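You operate a simulated robot arm through the tools that you are given. There is no shell and no other tool. Be economical: measure what you need, move in short steps, check, and stop when the job is done.

You run a simulated two-armed robot. Do the job below in one go: nothing can be reset, and whatever is moved stays where it is left.

Task
Lift the cooling pipe on to its saddles with both hands and prove it.
Fine: nozzles over the gutter, feed screw tight, then open the cooling valve and shut it again. Where these are worked on the way, their far stop is far enough and under half their travel is too little: cooling valve.

The check looks at the end state, three seconds after you hand in, the way a careful person would. Anything else that was tipped, shoved, dropped, spilled or broken makes it a failure.

Robot
Two 7-joint arms with two-finger parallel grippers on one trunk, on a base that drives. Base frame: it is fixed to the floor where the robot stands at the start and does not move with it; the origin is under the middle of the robot, x ahead of it, y to its left, z up. Readings come in cm, rad, newtons and seconds.
The left shoulder is at the start at [5, 16.1, 117.3], the right one opposite. With the tool pointing down near the work surface each hand reaches from about 10 to 66 cm from the robot's upright axis, wherever it stands, measured 20 degrees to its own side. Places, roughly: bed of the pipe saddles [10, 110, 80]; cooling pipe (62x10x6 cm) [40, 0, 80]; cooling valve [20, 50, 70]; feed screw [20, 80, 90]; inlet valve [20, 30, 70]; tap lever [30, 70, 90]. Payload 3.43 kg a hand.
The tool frame of a hand sits at the grasp point between the pads (the TCP): z along the fingers, y along the line on which they close. The tips reach 3 cm beyond it. The gripper opens to 9.4 cm. The fingers are 2.8 cm wide and 1 cm thick; the gripper's body (5 by 9.6 cm) begins 5.5 cm behind the TCP.
Orientation is that of the tool frame in the base frame, as a unit quaternion [x, y, z, w]. With the fingers straight down and closing along the base's y, the tool's x points along the base's -x, its y along +y and its z along -z.

Tools
- The arms move only by the tool apply_moves. It takes "left_plan", "right_plan" or both (then of equal length, played together; a hand with none holds still); each is a list of rows, each an object (a shift or turn left out is 0, a gripper value left out holds the last) with "travel": the shift along the tool's x, y, z in cm, a list of three; "delta_rot": the turn, a rotation vector about the tool's x, y, z in rad, a list of three; "gripper": the opening in per cent of the stroke, from 0 (shut) to 100 (fully open). In form: [{"travel": [dx, dy, dz], "delta_rot": [rx, ry, rz], "gripper": gripper}, ...]. A call has 1 to 8 rows; each row shifts and turns the commanded pose from where the row before left it, along the tool's axes as they then stand. Each row takes 0.2 s and may step no farther than 5 cm and 0.15 rad from the row before; otherwise, or with a gripper value out of range, the whole call is refused. Where a pose cannot be reached the arm comes as near as it can. A force on the tool above 40 N (or 10 N above the force at the start of the call, whichever is more), or a blocked arm, ends the call early, and 0.2 s more pass. Each finger travels about 4.5 cm/s and halts on what it meets, pressing with about 39 N; the grip force reading is that of the motor and also rises with nothing between the fingers. The clock runs only during rows and for 0.2 s after the last one: add rows that do not move to give the fingers time. The reply holds the time, the measured pose of the TCP, the force on the tool along the base axes, the opening and the grip force, in the units named above and with some noise, with the torque about the TCP (base axes, N m) and any sound that the robot's microphone picked up.
- Cameras (640 x 400 px; columns grow to the right, rows downward): "scene" is now at [11.04, 5.47, 129.91]; the picture's right is [0.61, -0.79, 0.00], its down [-0.44, -0.34, -0.83] and it looks along [0.66, 0.51, -0.55] (base axes); focal length 214 px, centre (320, 200). "left" rides on the left gripper at [7.6, -1.4, -10.2] in its tool frame; the picture's right is [0.18, 0.98, 0.00], its down [-0.75, 0.14, -0.64] and it looks along [-0.63, 0.12, 0.77] (tool axes); focal length 243 px, centre (320, 200). "right" rides on the right gripper at [7.6, 1.4, -10.3] in its tool frame; the picture's right is [-0.18, 0.98, 0.00], its down [-0.75, -0.14, -0.64] and it looks along [-0.63, -0.12, 0.77] (tool axes); focal length 243 px, centre (320, 200). There is no depth. A picture from a camera that has moved, and an enlarged one, comes with that camera's place and axes in the base frame and with its lens.
- snapshot(camera): a new picture of that camera. The clock stands still meanwhile.
- move_column(by): slides the trunk up (or, below 0, down) by that many cm; the arms and the scene camera ride with it, the base frame stays. It gives what a move gives, with no picture.
- steer(legs): drives the robot by 1 to 6 legs, each [ahead, left, turn to the left] in cm, cm and rad, along the robot's own axes; the way and the turn of a leg run together, so that a leg with both is an arc; at most 150 cm and 3.142 rad a leg. The arms and the cameras ride along, it lands a little off, and it stops where it bumps. It gives what a move gives.
- head_to(pan, tilt): turns the head with the scene camera to pan (to the left, within 1.396 rad either way) and tilt (down, from -0.506 to 1.204), counted from straight ahead of the robot. It gives what a move gives.
- inspect(camera, box): a new picture of the part [left, top, right, bottom] of that camera's present view, enlarged. The clock stands still meanwhile.
- finish_job(): hands the job in; it is judged then, once.

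Go step by step. Nothing tells you exact positions but the pictures and the camera data: compare them with the known pose of the tool, close in by small moves and look again before you grip or let go. The budget is 120 turns and 88 pictures, counting those below and the enlarged ones. Unless the task says otherwise, let go and move clear before handing in, and close with one line.

The tools are called after "Call:" as name(argument=value, ...) on one line, values as JSON. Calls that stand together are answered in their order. apply_moves: Moves the arms, as the interface text tells. Its arguments: {"type":"object","properties":{"left_plan":{"type":"array","items":{"type":"object","properties":{"travel":{"type":"array","items":{"type":"number"}},"delta_rot":{"type":"array","items":{"type":"number"}},"gripper":{"type":"number"}}}},"right_plan":{"type":"array","items":{"type":"object","properties":{"travel":{"type":"array","items":{"type":"number"}},"delta_rot":{"type":"array","items":{"type":"number"}},"gripper":{"type":"number"}}}}},"required":[]} The other tools are called the same way: move_column (by) slides the trunk up or down; steer (legs) drives the base; head_to (pan, tilt) turns the head that bears the scene camera; snapshot (camera) takes a picture; inspect (camera, box) takes an enlarged picture of a part of a camera's view; finish_job () hands the job in.

At the start:

```text
time: 0.0
left_eef_pos: [27.93, 30.01, 113.94]
left_orientation: [0.001, 1.0, 0.0, 0.0]
left_contact_force: [0.5, -0.1, -0.2]
left_torque: [-0.02, 0.0, 0.01]
left_gripper_width: 9.39
left_grip_force: 0.2
right_eef_pos: [28.01, 4.53, 100.0]
right_orientation: [0.001, 1.0, 0.0, 0.0]
right_contact_force: [0.6, -0.3, -0.1]
right_torque: [0.01, 0.0, -0.01]
right_gripper_width: 9.41
right_grip_force: 0.2
trunk travel left (down, up): [-20.0, 6.7]
robot x, y, heading: [0.07, 0.19, 0.003]
head pan, tilt: [0.656, 0.585]
```

scene: 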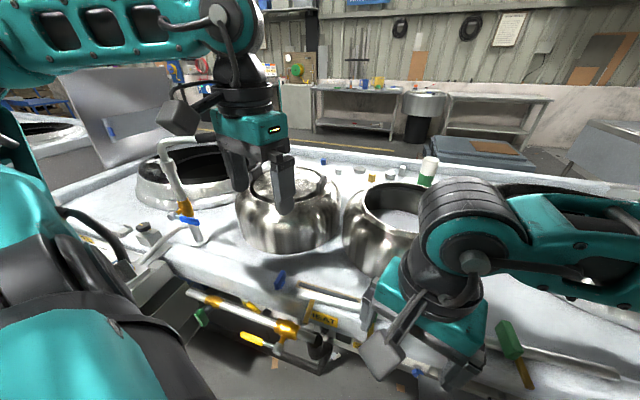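
right: 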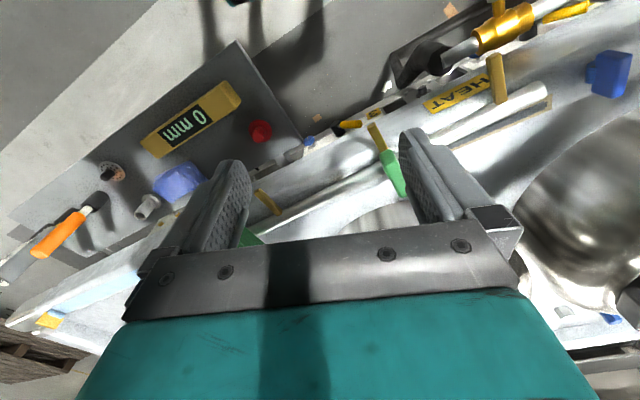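
left: 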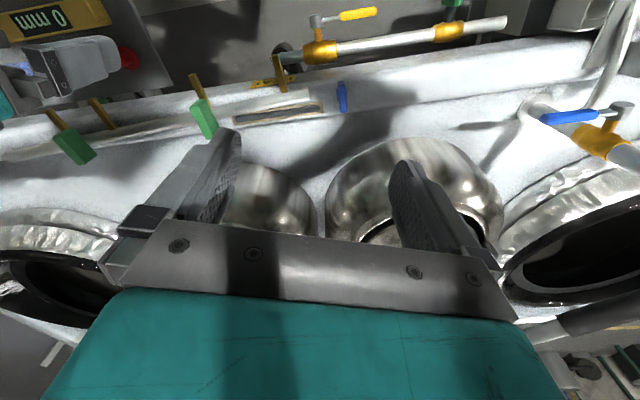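

I see a bench with pots, yellow valves on a pipe at the front edge, and a panel with a 0 mm readout. I need to look around to identify the pipe, its saddles, the screw and the valve.

Call:
head_to(pan=0.0, tilt=0.9)

Call:
snapshot(camera="scene")

Call:
head_to(pan=1.3, tilt=0.7)

Call:
snapshot(camera="scene")

```text
time: 1.0
left_eef_pos: [27.88, 29.98, 113.99]
left_orientation: [0.001, 1.0, 0.0, 0.0]
left_contact_force: [-0.3, -0.5, -0.8]
left_torque: [0.02, -0.02, 0.0]
left_gripper_width: 9.41
left_grip_force: 0.1
right_eef_pos: [28.05, 4.33, 100.06]
right_orientation: [0.0, 1.0, 0.001, 0.0]
right_contact_force: [0.3, -0.5, 0.4]
right_torque: [-0.01, -0.02, 0.0]
right_gripper_width: 9.39
right_grip_force: 0.0
trunk travel left (down, up): [-20.0, 6.7]
robot x, y, heading: [-0.1, -0.0, 0.0]
head pan, tilt: [0.0, 0.901]
```

```text
84 pictures are left
camera scene: at [11.55, 0.06, 127.29], right [0.0, -1.0, 0.0], down [-0.78, 0.0, -0.62], along [0.62, 0.0, -0.78], focal length 214 px, centre (320, 200)
```

scene: 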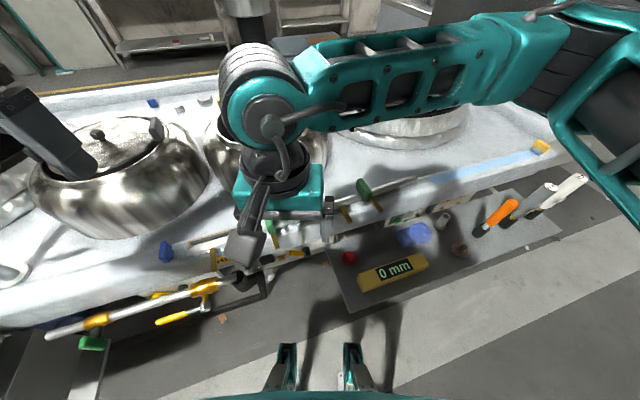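

```text
time: 2.5
left_eef_pos: [27.95, 29.95, 114.0]
left_orientation: [0.001, 1.0, -0.002, 0.0]
left_contact_force: [-0.2, -0.1, -0.1]
left_torque: [0.0, -0.02, 0.02]
left_gripper_width: 9.39
left_grip_force: 0.0
right_eef_pos: [28.0, 4.47, 99.99]
right_orientation: [0.001, 1.0, 0.001, -0.001]
right_contact_force: [-0.1, 0.4, -0.1]
right_torque: [-0.01, -0.01, 0.02]
right_gripper_width: 9.38
right_grip_force: 0.1
trunk travel left (down, up): [-20.0, 6.7]
robot x, y, heading: [0.14, 0.07, 0.004]
head pan, tilt: [1.3, 0.7]
```

```text
83 pictures are left
camera scene: at [6.28, 8.23, 128.91], right [0.96, -0.27, 0.0], down [-0.17, -0.62, -0.76], along [0.2, 0.74, -0.64], focal length 214 px, centre (320, 200)
```

scene: 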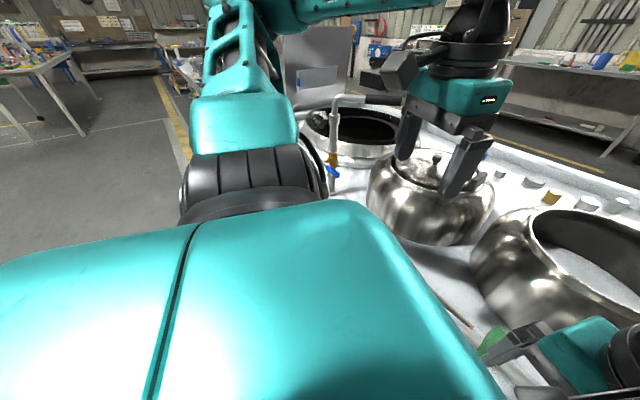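

The arm blocks the view; I back the robot off a bit to see the whole bench.

Call:
steer(legs=[[-50, 0, 0]])

Call:
head_to(pan=0.3, tilt=0.6)

Call:
snapshot(camera="scene")

Call:
head_to(pan=1.1, tilt=0.5)

Call:
snapshot(camera="scene")

```text
time: 5.5
left_eef_pos: [-22.13, 29.97, 113.97]
left_orientation: [-0.003, 1.0, 0.0, 0.0]
left_contact_force: [0.8, 0.4, 0.3]
left_torque: [0.04, -0.01, 0.0]
left_gripper_width: 9.38
left_grip_force: 0.1
right_eef_pos: [-22.15, 4.41, 100.03]
right_orientation: [-0.001, 1.0, 0.0, 0.0]
right_contact_force: [-0.3, 0.0, -0.4]
right_torque: [-0.01, -0.01, 0.0]
right_gripper_width: 9.39
right_grip_force: 0.0
trunk travel left (down, up): [-20.0, 6.7]
robot x, y, heading: [-50.1, -0.32, 0.002]
head pan, tilt: [1.3, 0.7]
```

```text
time: 6.7
left_eef_pos: [-22.23, 30.0, 113.87]
left_orientation: [-0.003, 1.0, 0.0, 0.0]
left_contact_force: [0.8, 0.4, -0.4]
left_torque: [-0.02, -0.02, 0.01]
left_gripper_width: 9.42
left_grip_force: 0.0
right_eef_pos: [-22.09, 4.53, 99.94]
right_orientation: [-0.001, 1.0, 0.001, 0.0]
right_contact_force: [0.1, 0.4, 0.9]
right_torque: [0.01, 0.02, 0.01]
right_gripper_width: 9.41
right_grip_force: 0.0
trunk travel left (down, up): [-20.0, 6.7]
robot x, y, heading: [-49.99, -0.06, 0.005]
head pan, tilt: [0.3, 0.6]
```

```text
82 pictures are left
camera scene: at [-37.66, 2.62, 129.77], right [0.3, -0.95, 0.0], down [-0.54, -0.17, -0.83], along [0.79, 0.25, -0.56], focal length 214 px, centre (320, 200)
```

scene: 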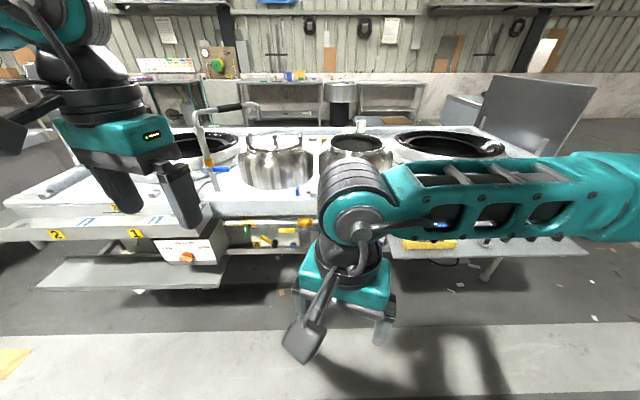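

```text
time: 7.9
left_eef_pos: [-22.31, 30.04, 113.94]
left_orientation: [-0.003, 1.0, 0.0, 0.0]
left_contact_force: [0.4, 0.1, -0.3]
left_torque: [0.02, -0.03, 0.01]
left_gripper_width: 9.42
left_grip_force: 0.0
right_eef_pos: [-21.94, 4.49, 99.97]
right_orientation: [-0.001, 1.0, 0.001, 0.0]
right_contact_force: [-0.2, -0.4, 0.4]
right_torque: [-0.01, -0.03, 0.0]
right_gripper_width: 9.42
right_grip_force: 0.1
trunk travel left (down, up): [-20.0, 6.7]
robot x, y, heading: [-49.84, -0.13, -0.002]
head pan, tilt: [1.1, 0.499]
```

```text
81 pictures are left
camera scene: at [-41.99, 8.09, 130.68], right [0.89, -0.45, 0.0], down [-0.22, -0.43, -0.88], along [0.4, 0.78, -0.48], focal length 214 px, centre (320, 200)
```

scene: 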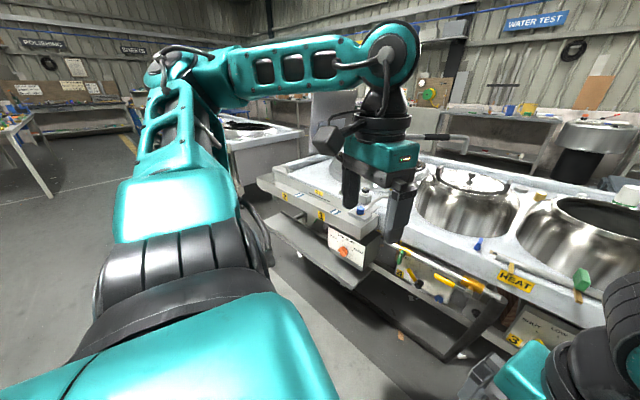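

I move the arms apart to clear the view.

Call:
apply_moves(left_plan=[{"travel": [0, 5, 0]}, {"travel": [0, 5, 0]}, {"travel": [0, 5, 0]}, {"travel": [0, 5, 0]}, {"travel": [0, 5, 0]}, {"travel": [0, 5, 0]}], right_plan=[{"travel": [0, -5, 0]}, {"travel": [0, -5, 0]}, {"travel": [0, -5, 0]}, {"travel": [0, -5, 0]}, {"travel": [0, -5, 0]}, {"travel": [0, -5, 0]}])

Call:
head_to(pan=0.2, tilt=0.6)

Call:
snapshot(camera="scene")

Call:
inspect(camera="scene", box=[160, 100, 480, 300])

```text
time: 9.3
left_eef_pos: [-22.28, 51.26, 113.59]
left_orientation: [-0.003, 1.0, 0.0, 0.0]
left_contact_force: [0.5, -0.5, -0.3]
left_torque: [-0.05, 0.02, -0.01]
left_gripper_width: 9.44
left_grip_force: 0.0
left hand out of reach, approached as far as the arm can: row 5, 6
right_eef_pos: [-22.12, -25.54, 99.99]
right_orientation: [-0.003, 1.0, 0.001, -0.001]
right_contact_force: [-1.0, -0.2, -0.5]
right_torque: [-0.01, 0.0, -0.02]
right_gripper_width: 9.4
right_grip_force: 0.0
trunk travel left (down, up): [-20.0, 6.7]
robot x, y, heading: [-49.88, -0.16, 0.011]
head pan, tilt: [1.1, 0.499]
```

```text
time: 10.5
left_eef_pos: [-22.32, 51.13, 113.65]
left_orientation: [-0.002, 1.0, 0.0, 0.001]
left_contact_force: [0.5, -0.8, -0.5]
left_torque: [0.0, 0.01, 0.02]
left_gripper_width: 9.4
left_grip_force: 0.0
right_eef_pos: [-22.09, -25.56, 100.06]
right_orientation: [-0.001, 1.0, 0.001, 0.0]
right_contact_force: [0.3, -0.3, 0.4]
right_torque: [0.03, 0.01, -0.01]
right_gripper_width: 9.4
right_grip_force: 0.1
trunk travel left (down, up): [-20.0, 6.7]
robot x, y, heading: [-50.12, -0.0, 0.001]
head pan, tilt: [0.201, 0.6]
```

```text
80 pictures are left
camera scene: at [-37.44, 1.77, 129.77], right [0.2, -0.98, 0.0], down [-0.55, -0.12, -0.83], along [0.81, 0.17, -0.56], focal length 214 px, centre (320, 200)
```

scene: 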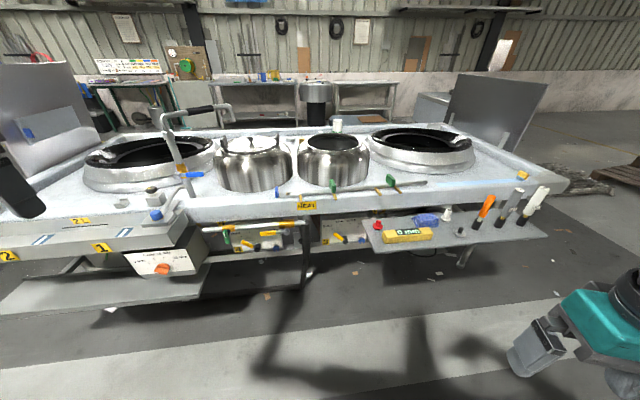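

```text
2.00 times, centred on (320, 200) of scene
camera zoom: at [-37.44, 1.77, 129.77], right [0.2, -0.98, 0.0], down [-0.55, -0.12, -0.83], along [0.81, 0.17, -0.56], focal length 429 px, centre (320, 200)
```

zoom: 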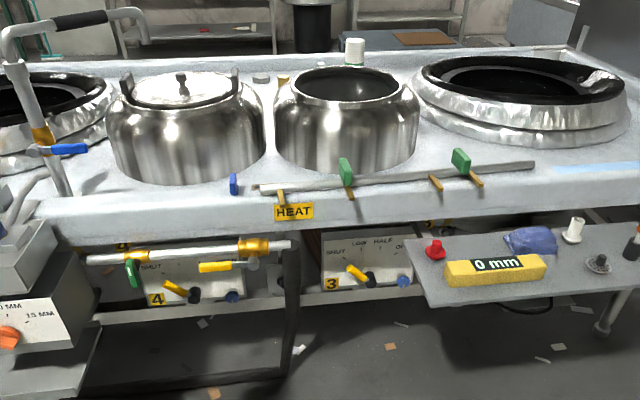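

The cooling pipe is the rod with green handles along the bench's front edge; the green-handled valve on the lower pipe (about [17,51,70]) is the cooling valve. Next I look at the saddles on the left.

Call:
steer(legs=[[-10, 85, 0]])

Call:
head_to(pan=-0.1, tilt=0.65)

Call:
snapshot(camera="scene")

Call:
inspect(camera="scene", box=[160, 100, 480, 300])

```text
time: 18.3
left_eef_pos: [-31.41, 136.34, 113.6]
left_orientation: [0.004, 1.0, 0.0, 0.0]
left_contact_force: [-0.8, 0.3, -0.7]
left_torque: [-0.01, 0.0, 0.01]
left_gripper_width: 9.4
left_grip_force: 0.0
right_eef_pos: [-32.16, 59.61, 100.09]
right_orientation: [0.006, 1.0, 0.001, -0.001]
right_contact_force: [0.1, 0.3, -0.6]
right_torque: [0.01, 0.03, -0.01]
right_gripper_width: 9.39
right_grip_force: 0.0
trunk travel left (down, up): [-20.0, 6.7]
robot x, y, heading: [-59.66, 85.31, -0.007]
head pan, tilt: [0.201, 0.6]
```

```text
time: 19.1
left_eef_pos: [-31.59, 136.26, 113.71]
left_orientation: [0.003, 1.0, 0.001, 0.0]
left_contact_force: [0.7, 0.0, -0.2]
left_torque: [0.02, 0.05, 0.0]
left_gripper_width: 9.39
left_grip_force: 0.0
right_eef_pos: [-32.2, 59.71, 99.93]
right_orientation: [0.004, 1.0, 0.001, 0.0]
right_contact_force: [-0.5, 0.1, 0.2]
right_torque: [0.0, 0.0, 0.0]
right_gripper_width: 9.4
right_grip_force: 0.0
trunk travel left (down, up): [-20.0, 6.7]
robot x, y, heading: [-59.54, 85.36, -0.009]
head pan, tilt: [-0.099, 0.649]
```

```text
78 pictures are left
camera scene: at [-47.21, 84.49, 129.34], right [-0.11, -0.99, 0.0], down [-0.6, 0.06, -0.8], along [0.79, -0.09, -0.6], focal length 214 px, centre (320, 200)
```

scene: 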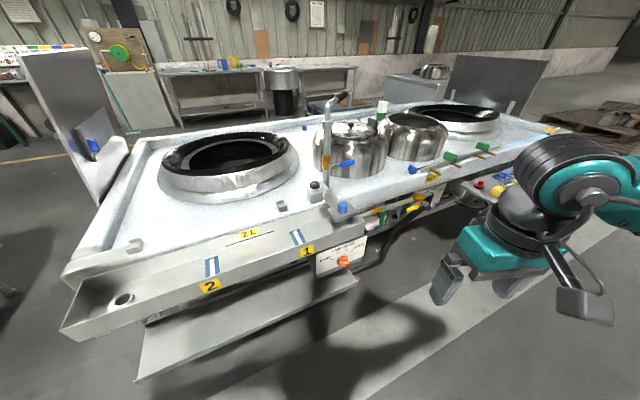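

```text
2.00 times, centred on (320, 200) of scene
camera zoom: at [-47.21, 84.49, 129.34], right [-0.11, -0.99, 0.0], down [-0.6, 0.06, -0.8], along [0.79, -0.09, -0.6], focal length 429 px, centre (320, 200)
```

zoom: 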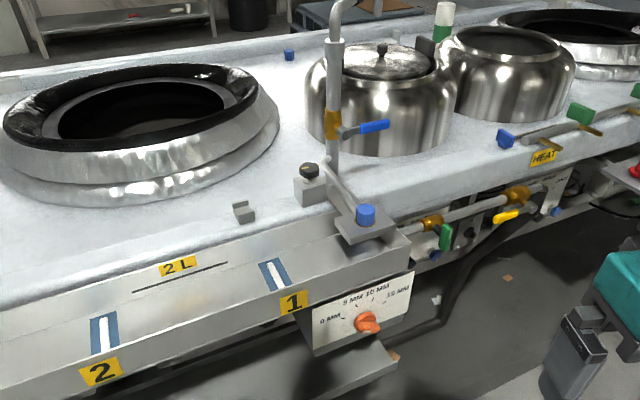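

The gutter runs along the front left, with U-shaped saddles behind it and a feed block with a black-capped screw. I zoom in on these parts.

Call:
inspect(camera="scene", box=[250, 160, 378, 240])

Call:
inspect(camera="scene", box=[80, 200, 304, 340])

Call:
inspect(camera="scene", box=[340, 120, 500, 220])

```text
5.00 times, centred on (314, 200) of scene
camera zoom: at [-47.21, 84.49, 129.34], right [-0.11, -0.99, 0.0], down [-0.6, 0.06, -0.8], along [0.79, -0.09, -0.6], focal length 1072 px, centre (350, 200)
```

zoom: 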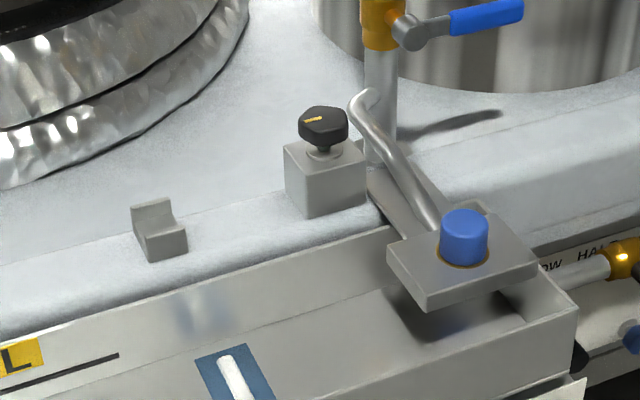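

```text
2.86 times, centred on (192, 270) of scene
camera zoom: at [-47.21, 84.49, 129.34], right [-0.11, -0.99, 0.0], down [-0.6, 0.06, -0.8], along [0.79, -0.09, -0.6], focal length 613 px, centre (686, 0)
```

zoom: 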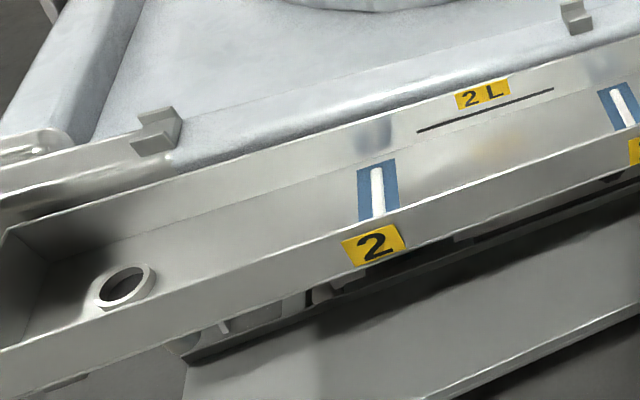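

```text
4.00 times, centred on (420, 170) of scene
camera zoom: at [-47.21, 84.49, 129.34], right [-0.11, -0.99, 0.0], down [-0.6, 0.06, -0.8], along [0.79, -0.09, -0.6], focal length 858 px, centre (-80, 320)
```

zoom: 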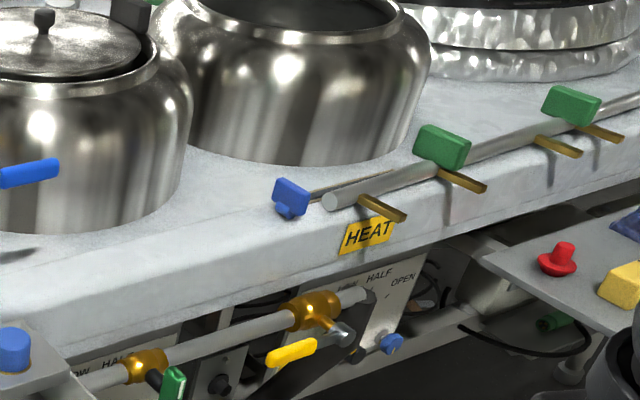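

The pipe (ends ≈[32.5,29] and [55,-28], z≈82) has green grips at ±13 cm from its middle and nozzles pointing to the front; its right end must go to the feed block at ≈[12,79]. I square up with the bench and look at the feed block from its left side.

Call:
steer(legs=[[0, 0, 0.37], [0, 45, 0]])

Call:
head_to(pan=-0.5, tilt=0.6)

Call:
snapshot(camera="scene")

```text
time: 24.7
left_eef_pos: [-67.45, 185.16, 113.74]
left_orientation: [-0.179, 0.984, 0.0, 0.001]
left_contact_force: [0.9, 0.1, -0.6]
left_torque: [0.01, 0.0, -0.01]
left_gripper_width: 9.4
left_grip_force: 0.0
right_eef_pos: [-40.59, 113.17, 99.95]
right_orientation: [-0.176, 0.984, 0.001, -0.001]
right_contact_force: [-0.1, -0.5, 0.1]
right_torque: [0.04, -0.01, -0.02]
right_gripper_width: 9.42
right_grip_force: 0.1
trunk travel left (down, up): [-20.0, 6.7]
robot x, y, heading: [-75.61, 127.46, 0.355]
head pan, tilt: [-0.099, 0.649]
```

```text
time: 25.6
left_eef_pos: [-67.48, 185.07, 113.76]
left_orientation: [-0.179, 0.984, -0.001, 0.0]
left_contact_force: [-0.5, -0.3, 1.2]
left_torque: [0.0, -0.01, -0.02]
left_gripper_width: 9.41
left_grip_force: 0.0
right_eef_pos: [-40.5, 113.27, 100.08]
right_orientation: [-0.176, 0.984, 0.002, 0.0]
right_contact_force: [0.4, 0.3, 0.4]
right_torque: [0.0, 0.01, -0.01]
right_gripper_width: 9.43
right_grip_force: 0.0
trunk travel left (down, up): [-20.0, 6.7]
robot x, y, heading: [-75.79, 127.72, 0.359]
head pan, tilt: [-0.499, 0.6]
```

```text
73 pictures are left
camera scene: at [-63.17, 127.54, 129.77], right [-0.14, -0.99, 0.0], down [-0.56, 0.08, -0.83], along [0.82, -0.12, -0.56], focal length 214 px, centre (320, 200)
```

scene: 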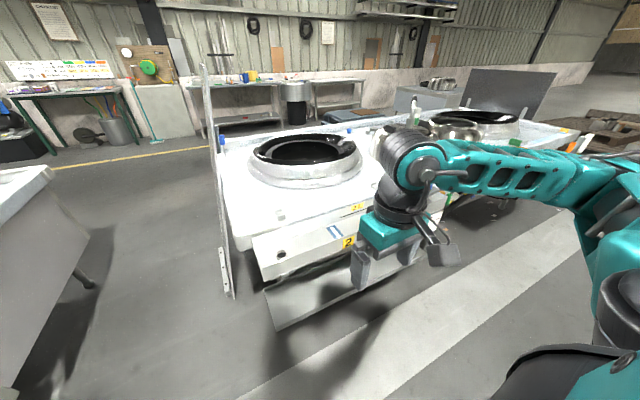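

The right arm is in the way; I swing it left across and look again.

Call:
apply_moves(right_plan=[{"travel": [0, 5, -2]}, {"travel": [0, 5, -2]}, {"travel": [0, 5, 0]}, {"travel": [0, 5, 0]}, {"travel": [0, 5, 0]}, {"travel": [0, 5, 0]}, {"travel": [0, 5, 0]}])

Call:
head_to(pan=-0.75, tilt=0.45)

Call:
snapshot(camera="scene")

```text
refused: row 1 steps farther than a row can; nothing moved
```

```text
time: 26.4
left_eef_pos: [-67.44, 185.02, 113.74]
left_orientation: [-0.18, 0.984, 0.0, 0.0]
left_contact_force: [0.9, -0.3, 0.0]
left_torque: [-0.01, 0.01, 0.01]
left_gripper_width: 9.42
left_grip_force: 0.0
right_eef_pos: [-40.59, 113.17, 100.0]
right_orientation: [-0.177, 0.984, 0.0, 0.0]
right_contact_force: [0.2, -0.3, 0.4]
right_torque: [0.0, 0.0, 0.0]
right_gripper_width: 9.4
right_grip_force: 0.1
trunk travel left (down, up): [-20.0, 6.7]
robot x, y, heading: [-75.76, 127.43, 0.359]
head pan, tilt: [-0.75, 0.45]
```

```text
72 pictures are left
camera scene: at [-63.42, 125.26, 131.12], right [-0.38, -0.92, 0.0], down [-0.4, 0.17, -0.9], along [0.83, -0.34, -0.44], focal length 214 px, centre (320, 200)
```

scene: 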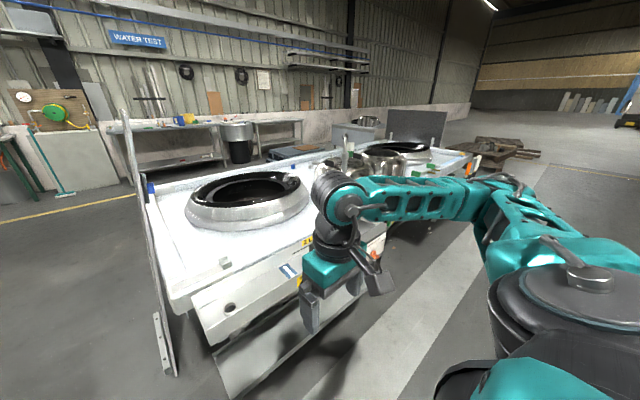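

Call:
apply_moves(right_plan=[{"travel": [0, 4.9, 0]}, {"travel": [0, 4.9, 0]}, {"travel": [0, 4.9, 0]}, {"travel": [0, 4.9, 0]}, {"travel": [0, 4.9, 0]}, {"travel": [0, 4.9, 0]}, {"travel": [0, 4.9, 0]}, {"travel": [0, 4.9, 0]}])

Call:
head_to(pan=-0.8, tilt=0.5)

Call:
snapshot(camera="scene")

```text
time: 28.2
left_eef_pos: [-67.53, 185.06, 113.74]
left_orientation: [-0.179, 0.984, -0.001, 0.0]
left_contact_force: [0.1, -0.3, 0.1]
left_torque: [-0.01, -0.02, 0.02]
left_gripper_width: 9.39
left_grip_force: 0.1
right_eef_pos: [-54.58, 150.14, 100.11]
right_orientation: [-0.177, 0.984, 0.0, 0.0]
right_contact_force: [1.0, -0.2, -0.7]
right_torque: [-0.01, 0.0, 0.03]
right_gripper_width: 9.4
right_grip_force: 0.1
trunk travel left (down, up): [-20.0, 6.7]
robot x, y, heading: [-75.73, 126.99, 0.362]
head pan, tilt: [-0.75, 0.45]
```

```text
time: 28.8
left_eef_pos: [-67.39, 185.15, 113.87]
left_orientation: [-0.179, 0.984, 0.0, -0.001]
left_contact_force: [-0.1, 0.6, 0.7]
left_torque: [0.02, 0.01, -0.03]
left_gripper_width: 9.41
left_grip_force: 0.1
right_eef_pos: [-54.48, 150.0, 100.11]
right_orientation: [-0.177, 0.984, 0.0, 0.0]
right_contact_force: [-0.2, -0.1, 0.0]
right_torque: [0.0, -0.02, 0.03]
right_gripper_width: 9.41
right_grip_force: 0.1
trunk travel left (down, up): [-20.0, 6.7]
robot x, y, heading: [-75.83, 127.4, 0.358]
head pan, tilt: [-0.799, 0.499]
```

```text
71 pictures are left
camera scene: at [-63.69, 124.89, 130.68], right [-0.43, -0.9, 0.0], down [-0.43, 0.2, -0.88], along [0.79, -0.37, -0.48], focal length 214 px, centre (320, 200)
```

scene: 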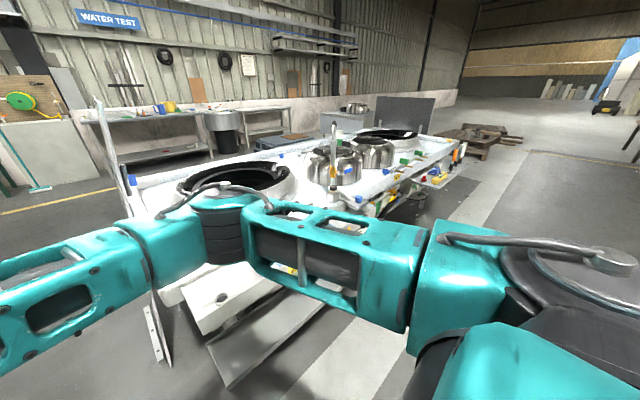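

Call:
inspect(camera="scene", box=[280, 150, 408, 230])

Call:
move_column(by=6.5)

Call:
steer(legs=[[15, -10, -0.5]])

Call:
head_to(pan=-0.3, tilt=0.5)

Call:
snapshot(camera="scene")

```text
5.00 times, centred on (344, 190) of scene
camera zoom: at [-63.69, 124.89, 130.68], right [-0.43, -0.9, 0.0], down [-0.43, 0.2, -0.88], along [0.79, -0.37, -0.48], focal length 1072 px, centre (200, 250)
```

zoom: 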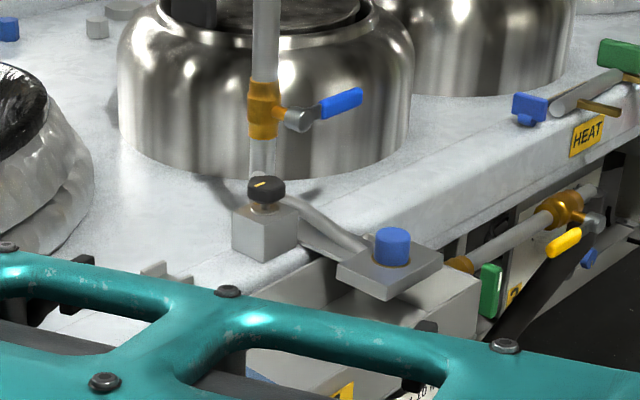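

```text
time: 29.9
left_eef_pos: [-67.46, 185.1, 120.17]
left_orientation: [-0.178, 0.984, 0.0, -0.001]
left_contact_force: [-0.2, -0.7, 0.0]
left_torque: [0.03, -0.02, 0.06]
left_gripper_width: 9.4
left_grip_force: 0.1
right_eef_pos: [-54.47, 150.0, 106.59]
right_orientation: [-0.177, 0.984, 0.001, 0.0]
right_contact_force: [0.6, 0.6, 0.2]
right_torque: [0.0, 0.0, 0.0]
right_gripper_width: 9.38
right_grip_force: 0.1
trunk travel left (down, up): [-26.5, 0.2]
robot x, y, heading: [-75.7, 127.55, 0.361]
head pan, tilt: [-0.799, 0.499]
```

```text
time: 31.7
left_eef_pos: [-24.87, 165.7, 120.26]
left_orientation: [0.07, 0.998, 0.0, 0.001]
left_contact_force: [-0.7, 0.1, -0.1]
left_torque: [0.0, -0.01, 0.0]
left_gripper_width: 9.4
left_grip_force: 0.1
right_eef_pos: [-30.34, 128.73, 106.61]
right_orientation: [0.072, 0.997, 0.001, 0.0]
right_contact_force: [-0.4, -0.2, 0.2]
right_torque: [0.0, 0.01, 0.01]
right_gripper_width: 9.4
right_grip_force: 0.0
trunk travel left (down, up): [-26.5, 0.2]
robot x, y, heading: [-59.99, 119.11, -0.144]
head pan, tilt: [-0.799, 0.499]
```

```text
time: 32.6
left_eef_pos: [-24.9, 165.63, 120.18]
left_orientation: [0.071, 0.997, 0.0, 0.0]
left_contact_force: [0.5, -1.0, -0.7]
left_torque: [-0.04, 0.01, 0.01]
left_gripper_width: 9.38
left_grip_force: 0.0
right_eef_pos: [-30.31, 128.73, 106.58]
right_orientation: [0.072, 0.997, 0.002, 0.0]
right_contact_force: [-0.1, 1.0, -0.5]
right_torque: [-0.01, 0.0, -0.02]
right_gripper_width: 9.37
right_grip_force: 0.0
trunk travel left (down, up): [-26.5, 0.2]
robot x, y, heading: [-59.57, 119.17, -0.143]
head pan, tilt: [-0.3, 0.499]
```

```text
69 pictures are left
camera scene: at [-47.63, 114.56, 137.18], right [-0.43, -0.9, 0.0], down [-0.43, 0.21, -0.88], along [0.79, -0.38, -0.48], focal length 214 px, centre (320, 200)
```

scene: 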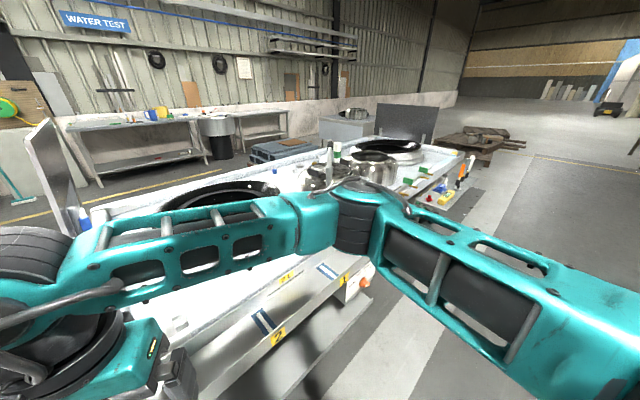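

The feed block shows no obvious socket from here. I'll use the right hand camera to look at the saddle and feed block from close by.

Call:
steer(legs=[[0, 0, 0.503], [-2, -42, 0]])

Call:
apply_moves(right_plan=[{"travel": [-3.75, -2.25, 0.5]}, {"travel": [-3.75, -2.25, 0.5]}, {"travel": [-3.75, -2.25, 0.5]}, {"travel": [-3.75, -2.25, 0.5]}, {"travel": [-3.75, -2.25, 0.5]}, {"travel": [-3.75, -2.25, 0.5]}])

Call:
snapshot(camera="right")

Call:
head_to(pan=0.3, tilt=0.7)

Call:
snapshot(camera="scene")

```text
time: 38.3
left_eef_pos: [-38.79, 136.7, 120.33]
left_orientation: [-0.184, 0.983, 0.001, 0.0]
left_contact_force: [-0.6, 0.5, -0.1]
left_torque: [-0.01, 0.01, -0.02]
left_gripper_width: 9.37
left_grip_force: 0.1
right_eef_pos: [-25.65, 101.69, 106.66]
right_orientation: [-0.182, 0.983, 0.001, 0.0]
right_contact_force: [0.2, -0.4, 0.5]
right_torque: [0.0, -0.01, -0.02]
right_gripper_width: 9.39
right_grip_force: 0.0
trunk travel left (down, up): [-26.5, 0.2]
robot x, y, heading: [-46.39, 78.83, 0.368]
head pan, tilt: [-0.3, 0.499]
```

```text
time: 39.7
left_eef_pos: [-38.88, 136.59, 120.25]
left_orientation: [-0.184, 0.983, 0.0, 0.0]
left_contact_force: [-0.1, 0.7, 0.4]
left_torque: [-0.01, 0.03, 0.03]
left_gripper_width: 9.39
left_grip_force: 0.1
right_eef_pos: [0.35, 97.21, 103.59]
right_orientation: [-0.183, 0.983, 0.002, 0.0]
right_contact_force: [0.3, 0.3, -0.6]
right_torque: [0.0, -0.01, 0.02]
right_gripper_width: 9.42
right_grip_force: 0.1
trunk travel left (down, up): [-26.5, 0.2]
robot x, y, heading: [-46.78, 79.43, 0.367]
head pan, tilt: [-0.3, 0.499]
```

```text
68 pictures are left
camera right: at [-7.23, 95.65, 113.9], right [-0.18, 0.98, 0.0], down [0.75, 0.14, 0.64], along [0.63, 0.12, -0.77], focal length 243 px, centre (320, 200)
```

right: 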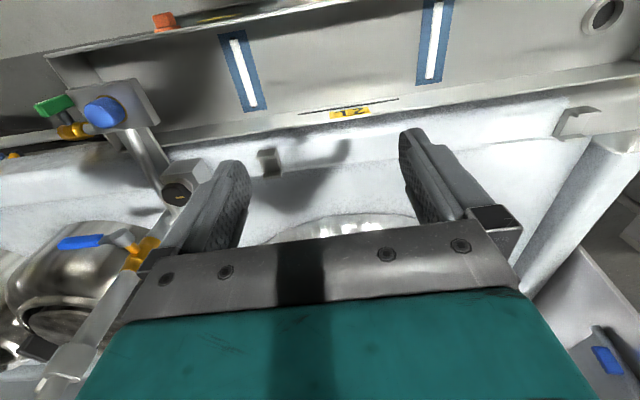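

```text
time: 40.7
left_eef_pos: [-38.89, 136.66, 120.2]
left_orientation: [-0.184, 0.983, 0.001, -0.001]
left_contact_force: [0.0, -0.5, -0.8]
left_torque: [0.01, 0.0, 0.01]
left_gripper_width: 9.42
left_grip_force: 0.1
right_eef_pos: [0.17, 97.16, 103.66]
right_orientation: [-0.182, 0.983, 0.001, -0.001]
right_contact_force: [1.0, 1.1, -0.1]
right_torque: [0.01, 0.02, -0.01]
right_gripper_width: 9.4
right_grip_force: 0.0
trunk travel left (down, up): [-26.5, 0.2]
robot x, y, heading: [-46.63, 78.45, 0.363]
head pan, tilt: [0.3, 0.7]
```

```text
67 pictures are left
camera scene: at [-36.13, 85.6, 135.41], right [0.62, -0.79, 0.0], down [-0.51, -0.4, -0.77], along [0.6, 0.47, -0.64], focal length 214 px, centre (320, 200)
```

scene: 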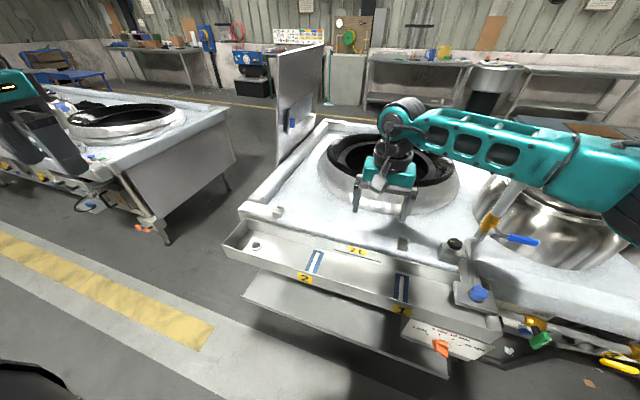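

Call:
inspect(camera="right", box=[60, 80, 300, 230])

Call:
inspect(camera="right", box=[480, 60, 640, 160])

```text
2.67 times, centred on (180, 155) of right
camera zoom: at [-7.37, 95.7, 113.93], right [-0.18, 0.98, 0.0], down [0.75, 0.14, 0.64], along [0.63, 0.12, -0.77], focal length 647 px, centre (693, 320)
```

zoom: 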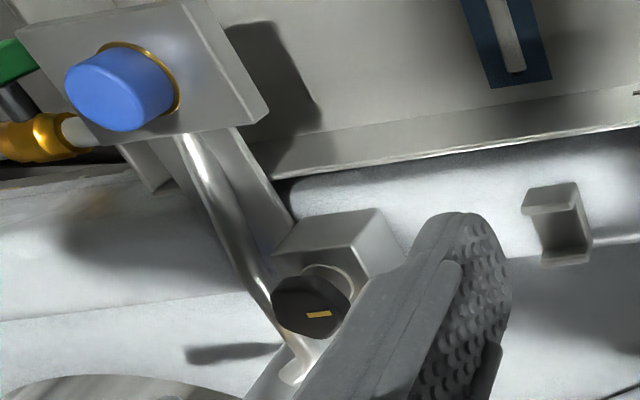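

```text
4.00 times, centred on (560, 110) of right
camera zoom: at [-7.37, 95.7, 113.93], right [-0.18, 0.98, 0.0], down [0.75, 0.14, 0.64], along [0.63, 0.12, -0.77], focal length 970 px, centre (-640, 560)
```

zoom: 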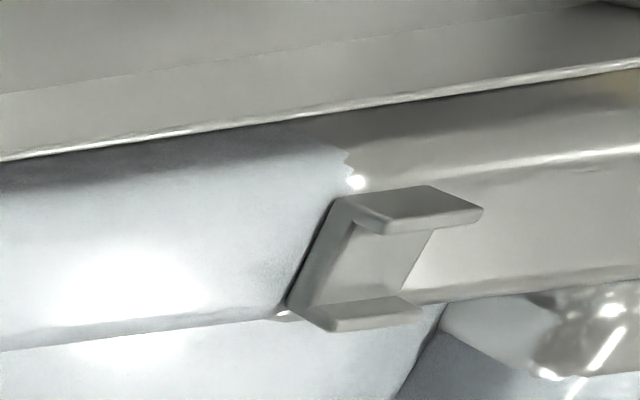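

Saddles are U-channels open upward at ≈[12,92] and [-1,131], and the feed screw is on a block just right of them. Now I retract the hands and drive back to the pipe to grip it.

Call:
apply_moves(right_plan=[{"travel": [3.5, -1.6, 0]}, {"travel": [3.5, -1.6, 0]}, {"travel": [3.5, -1.6, 0]}, {"travel": [3.5, -1.6, 0]}, {"travel": [3.5, -1.6, 0]}, {"travel": [3.5, -1.6, 0]}, {"travel": [0, -1.6, 0]}, {"travel": [0, -1.6, 0]}], left_plan=[{"travel": [0, -4.6, 1.7]}, {"travel": [0, -4.6, 1.7]}, {"travel": [0, -4.6, 1.7]}, {"travel": [0, -4.6, 1.7]}, {"travel": [0, -4.6, 1.7]}, {"travel": [0, -4.6, 1.7]}, {"travel": [0, -4.6, 1.7]}, {"travel": [0, -4.6, 1.7]}])

Call:
steer(legs=[[-15, 0, 0], [0, -105, 0], [15, 0, 0]])

Call:
head_to(pan=0.0, tilt=0.75)

Call:
snapshot(camera="scene")

Call:
snapshot(camera="left")

Call:
snapshot(camera="right")

```text
time: 42.5
left_eef_pos: [-25.54, 102.0, 106.46]
left_orientation: [-0.183, 0.983, 0.002, 0.0]
left_contact_force: [0.3, 0.0, -0.2]
left_torque: [0.02, 0.0, 0.03]
left_gripper_width: 9.42
left_grip_force: 0.0
right_eef_pos: [-14.65, 77.47, 103.66]
right_orientation: [-0.182, 0.983, 0.002, 0.001]
right_contact_force: [0.3, 0.0, -0.1]
right_torque: [-0.01, -0.01, 0.02]
right_gripper_width: 9.41
right_grip_force: 0.0
trunk travel left (down, up): [-26.5, 0.2]
robot x, y, heading: [-46.58, 79.06, 0.366]
head pan, tilt: [0.3, 0.7]
```

```text
time: 53.9
left_eef_pos: [11.71, 5.42, 106.51]
left_orientation: [-0.184, 0.983, 0.0, 0.0]
left_contact_force: [0.3, -0.3, 0.5]
left_torque: [0.01, 0.02, 0.0]
left_gripper_width: 9.39
left_grip_force: 0.1
right_eef_pos: [23.0, -19.01, 103.69]
right_orientation: [-0.185, 0.983, 0.001, 0.0]
right_contact_force: [0.3, 0.2, -0.4]
right_torque: [0.01, 0.0, 0.02]
right_gripper_width: 9.38
right_grip_force: 0.0
trunk travel left (down, up): [-26.5, 0.2]
robot x, y, heading: [-8.98, -18.23, 0.375]
head pan, tilt: [0.3, 0.7]
```

```text
time: 54.7
left_eef_pos: [11.77, 5.32, 106.5]
left_orientation: [-0.185, 0.983, 0.001, 0.0]
left_contact_force: [0.2, -0.1, 0.1]
left_torque: [0.04, 0.03, 0.02]
left_gripper_width: 9.4
left_grip_force: 0.0
right_eef_pos: [22.79, -19.05, 103.74]
right_orientation: [-0.185, 0.983, 0.001, 0.0]
right_contact_force: [0.9, 0.2, 0.3]
right_torque: [-0.04, 0.02, -0.03]
right_gripper_width: 9.39
right_grip_force: 0.1
trunk travel left (down, up): [-26.5, 0.2]
robot x, y, heading: [-8.69, -18.43, 0.379]
head pan, tilt: [0.0, 0.75]
```

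```text
64 pictures are left
camera scene: at [2.47, -13.48, 134.98], right [0.37, -0.93, 0.0], down [-0.63, -0.25, -0.73], along [0.68, 0.27, -0.68], focal length 214 px, centre (320, 200)
```

scene: 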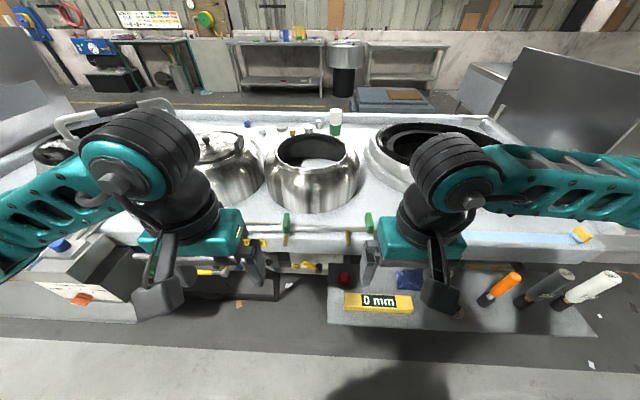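

```text
63 pictures are left
camera left: at [5.12, 1.51, 116.79], right [-0.53, 0.85, 0.0], down [0.65, 0.41, 0.64], along [0.54, 0.34, -0.77], focal length 243 px, centre (320, 200)
```

left: 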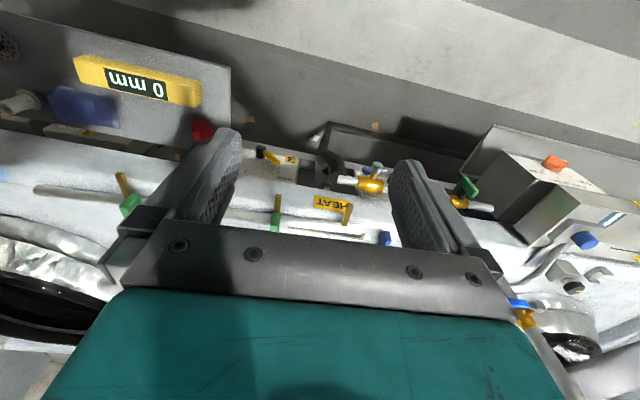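

```text
62 pictures are left
camera right: at [15.26, -20.54, 113.96], right [-0.19, 0.98, 0.0], down [0.75, 0.14, 0.64], along [0.63, 0.12, -0.77], focal length 243 px, centre (320, 200)
```

right: 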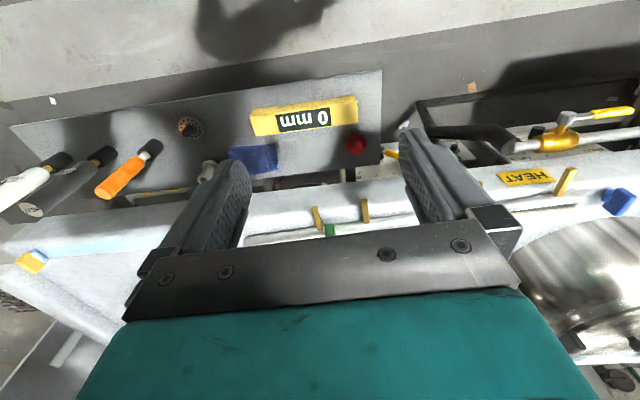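

Call:
inspect(camera="scene", box=[220, 190, 412, 310])

Call:
inspect(camera="left", box=[10, 120, 410, 270])

```text
3.33 times, centred on (316, 250) of scene
camera zoom: at [2.47, -13.48, 134.98], right [0.37, -0.93, 0.0], down [-0.63, -0.25, -0.73], along [0.68, 0.27, -0.68], focal length 715 px, centre (333, 33)
```

zoom: 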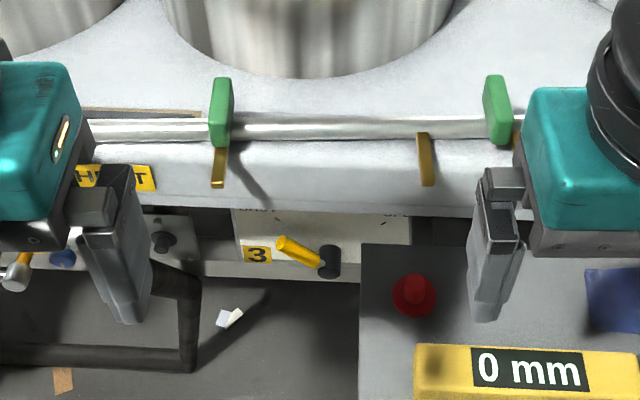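

```text
1.60 times, centred on (210, 195) of left
camera zoom: at [5.12, 1.51, 116.79], right [-0.53, 0.85, 0.0], down [0.65, 0.41, 0.64], along [0.54, 0.34, -0.77], focal length 388 px, centre (496, 208)
```

zoom: 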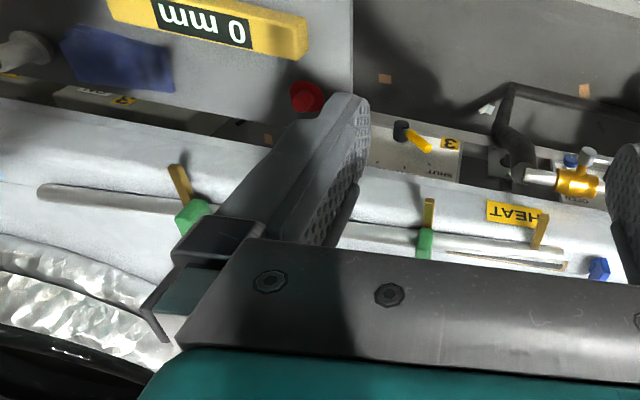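

The green grips are thin plates standing on the pipe, so I close along the pipe, fingertips just above the tube. I move both hands over them: left ≈[39.3,12.4], right ≈[48.8,-11.6].

Call:
apply_moves(left_plan=[{"travel": [-4.7, -0.6, 1]}, {"travel": [-4.7, -0.6, 1]}, {"travel": [-4.7, -0.6, 1]}, {"travel": [-4.7, -0.6, 1]}, {"travel": [-4.7, -0.6, 1]}, {"travel": [-4.7, -0.6, 1]}, {"travel": [0, 0, 4]}, {"travel": [0, 0, 4]}], right_plan=[{"travel": [-4.5, -0.4, 0.5]}, {"travel": [-4.5, -0.4, 0.5]}, {"travel": [-4.5, -0.4, 0.5]}, {"travel": [-4.5, -0.4, 0.5]}, {"travel": [-4.5, -0.4, 0.5]}, {"travel": [-4.4, -0.4, 0.5]}, {"travel": [0, 0, 4]}, {"travel": [0, 0, 4]}])

Call:
snapshot(camera="scene")

Call:
snapshot(camera="left")

Call:
snapshot(camera="right")

```text
time: 56.5
left_eef_pos: [39.1, 12.21, 92.31]
left_orientation: [-0.185, 0.983, 0.0, 0.0]
left_contact_force: [0.6, -0.2, 0.7]
left_torque: [0.0, 0.0, -0.01]
left_gripper_width: 9.41
left_grip_force: 0.0
right_eef_pos: [48.76, -11.6, 92.46]
right_orientation: [-0.184, 0.983, 0.001, 0.0]
right_contact_force: [0.9, 0.1, -0.3]
right_torque: [0.02, 0.02, 0.02]
right_gripper_width: 9.42
right_grip_force: 0.0
trunk travel left (down, up): [-26.5, 0.2]
robot x, y, heading: [-8.75, -18.09, 0.374]
head pan, tilt: [0.0, 0.75]
```

```text
59 pictures are left
camera scene: at [2.53, -13.48, 134.98], right [0.36, -0.93, 0.0], down [-0.64, -0.25, -0.73], along [0.68, 0.27, -0.68], focal length 214 px, centre (320, 200)
```

scene: 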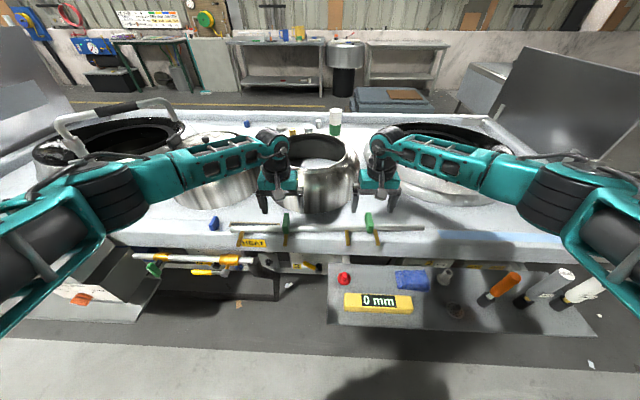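

```text
58 pictures are left
camera left: at [32.53, 8.35, 102.58], right [-0.53, 0.85, 0.0], down [0.65, 0.41, 0.64], along [0.55, 0.34, -0.77], focal length 243 px, centre (320, 200)
```

left: 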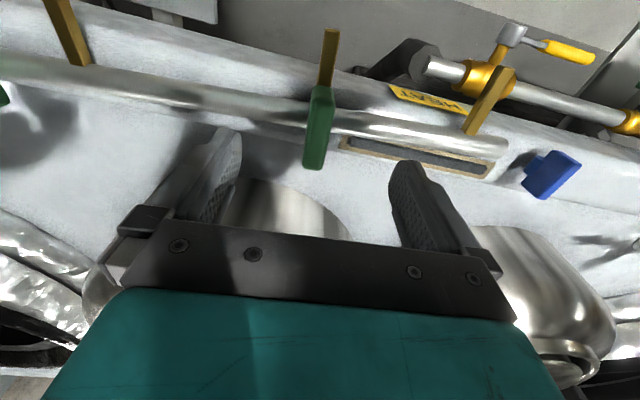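

```text
57 pictures are left
camera right: at [41.17, -13.01, 102.77], right [-0.19, 0.98, 0.0], down [0.75, 0.14, 0.64], along [0.63, 0.12, -0.77], focal length 243 px, centre (320, 200)
```

right: 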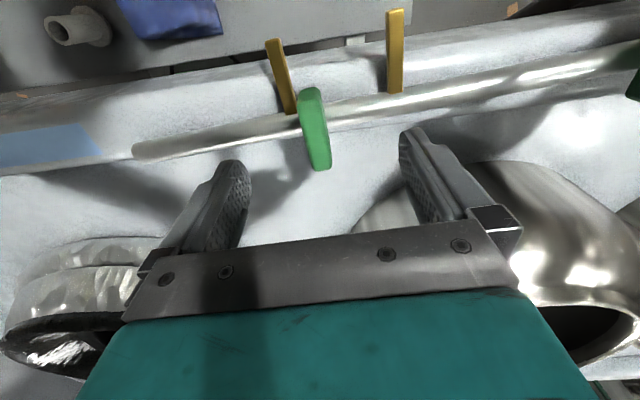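

Estimates agree: left grip ≈[39.4,12.4], right ≈[49.2,-11.8], z 82–86. I centre and descend partly.

Call:
apply_moves(left_plan=[{"travel": [-0.3, 0, 1.5]}, {"travel": [0, 0, 1.5]}, {"travel": [0, 0, 1.5]}, {"travel": [0, 0, 0.8]}], right_plan=[{"travel": [-0.3, -0.3, 1.5]}, {"travel": [0, 0, 1.5]}, {"travel": [0, 0, 1.5]}, {"travel": [0, 0, 0.8]}])

Call:
snapshot(camera="left")

Call:
snapshot(camera="right")

Call:
inspect(camera="scene", box=[220, 160, 412, 280])

```text
time: 57.5
left_eef_pos: [39.51, 12.41, 87.19]
left_orientation: [-0.186, 0.983, 0.0, 0.0]
left_contact_force: [-0.2, 0.0, 0.0]
left_torque: [-0.02, 0.01, -0.02]
left_gripper_width: 9.42
left_grip_force: 0.1
right_eef_pos: [49.09, -11.68, 87.28]
right_orientation: [-0.184, 0.983, 0.0, 0.0]
right_contact_force: [0.0, 0.6, 0.2]
right_torque: [0.02, 0.01, 0.0]
right_gripper_width: 9.39
right_grip_force: 0.1
trunk travel left (down, up): [-26.5, 0.2]
robot x, y, heading: [-9.04, -18.22, 0.369]
head pan, tilt: [0.0, 0.75]
```

```text
56 pictures are left
camera left: at [32.87, 8.5, 97.5], right [-0.53, 0.85, 0.0], down [0.65, 0.41, 0.64], along [0.54, 0.34, -0.77], focal length 243 px, centre (320, 200)
```

left: 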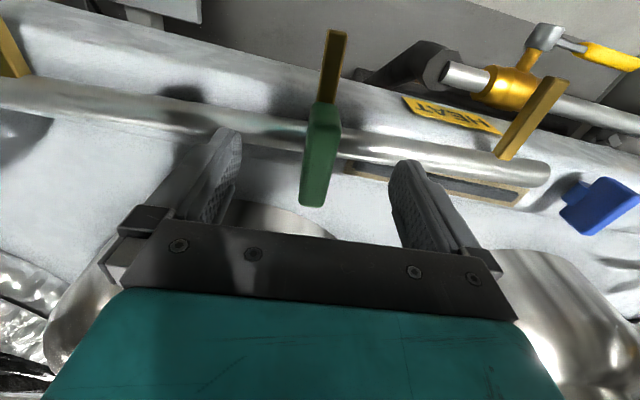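

```text
55 pictures are left
camera right: at [41.49, -13.13, 97.62], right [-0.19, 0.98, 0.0], down [0.75, 0.14, 0.64], along [0.63, 0.12, -0.77], focal length 243 px, centre (320, 200)
```

right: 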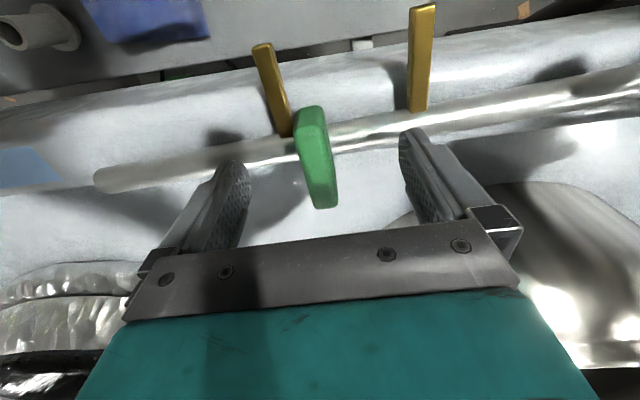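

```text
3.33 times, centred on (316, 220) of scene
camera zoom: at [2.47, -13.48, 134.98], right [0.36, -0.93, 0.0], down [-0.64, -0.25, -0.73], along [0.68, 0.27, -0.68], focal length 715 px, centre (333, 133)
```

zoom: 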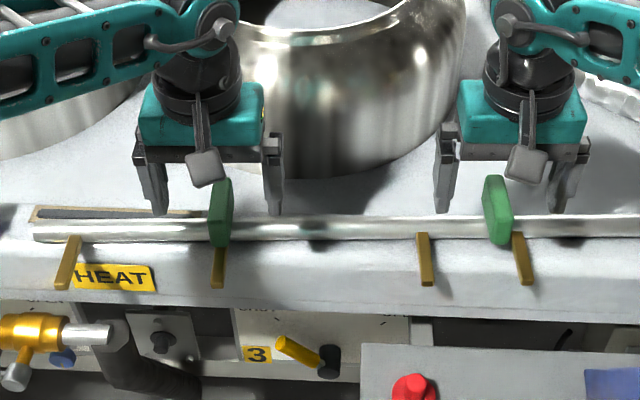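

Both plates are centred between the fingers. I descend gently further and watch the force.

Call:
apply_moves(left_plan=[{"travel": [0, 0, 0.4]}, {"travel": [0, 0, 0.4]}, {"travel": [0, 0, 0.2]}], right_plan=[{"travel": [0, 0, 0.4]}, {"travel": [0, 0, 0.4]}, {"travel": [0, 0, 0.2]}])

Call:
inspect(camera="scene", box=[252, 180, 348, 240])

```text
time: 58.3
left_eef_pos: [39.56, 12.45, 86.16]
left_orientation: [-0.186, 0.983, 0.0, 0.0]
left_contact_force: [0.2, -0.2, -0.2]
left_torque: [0.03, 0.01, 0.01]
left_gripper_width: 9.4
left_grip_force: 0.0
right_eef_pos: [49.16, -11.59, 86.28]
right_orientation: [-0.185, 0.983, 0.001, -0.001]
right_contact_force: [0.0, 0.1, 0.0]
right_torque: [-0.03, 0.02, -0.04]
right_gripper_width: 9.4
right_grip_force: 0.1
trunk travel left (down, up): [-26.5, 0.2]
robot x, y, heading: [-8.82, -18.02, 0.37]
head pan, tilt: [0.0, 0.75]
```

```text
6.67 times, centred on (300, 210) of scene
camera zoom: at [2.47, -13.49, 134.98], right [0.36, -0.93, 0.0], down [-0.64, -0.25, -0.73], along [0.68, 0.27, -0.68], focal length 1430 px, centre (453, 133)
```

zoom: 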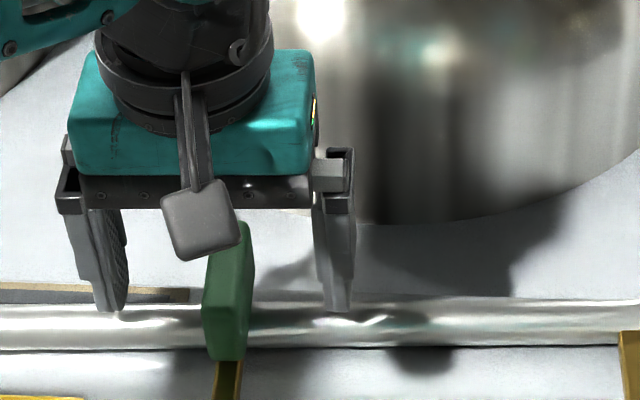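

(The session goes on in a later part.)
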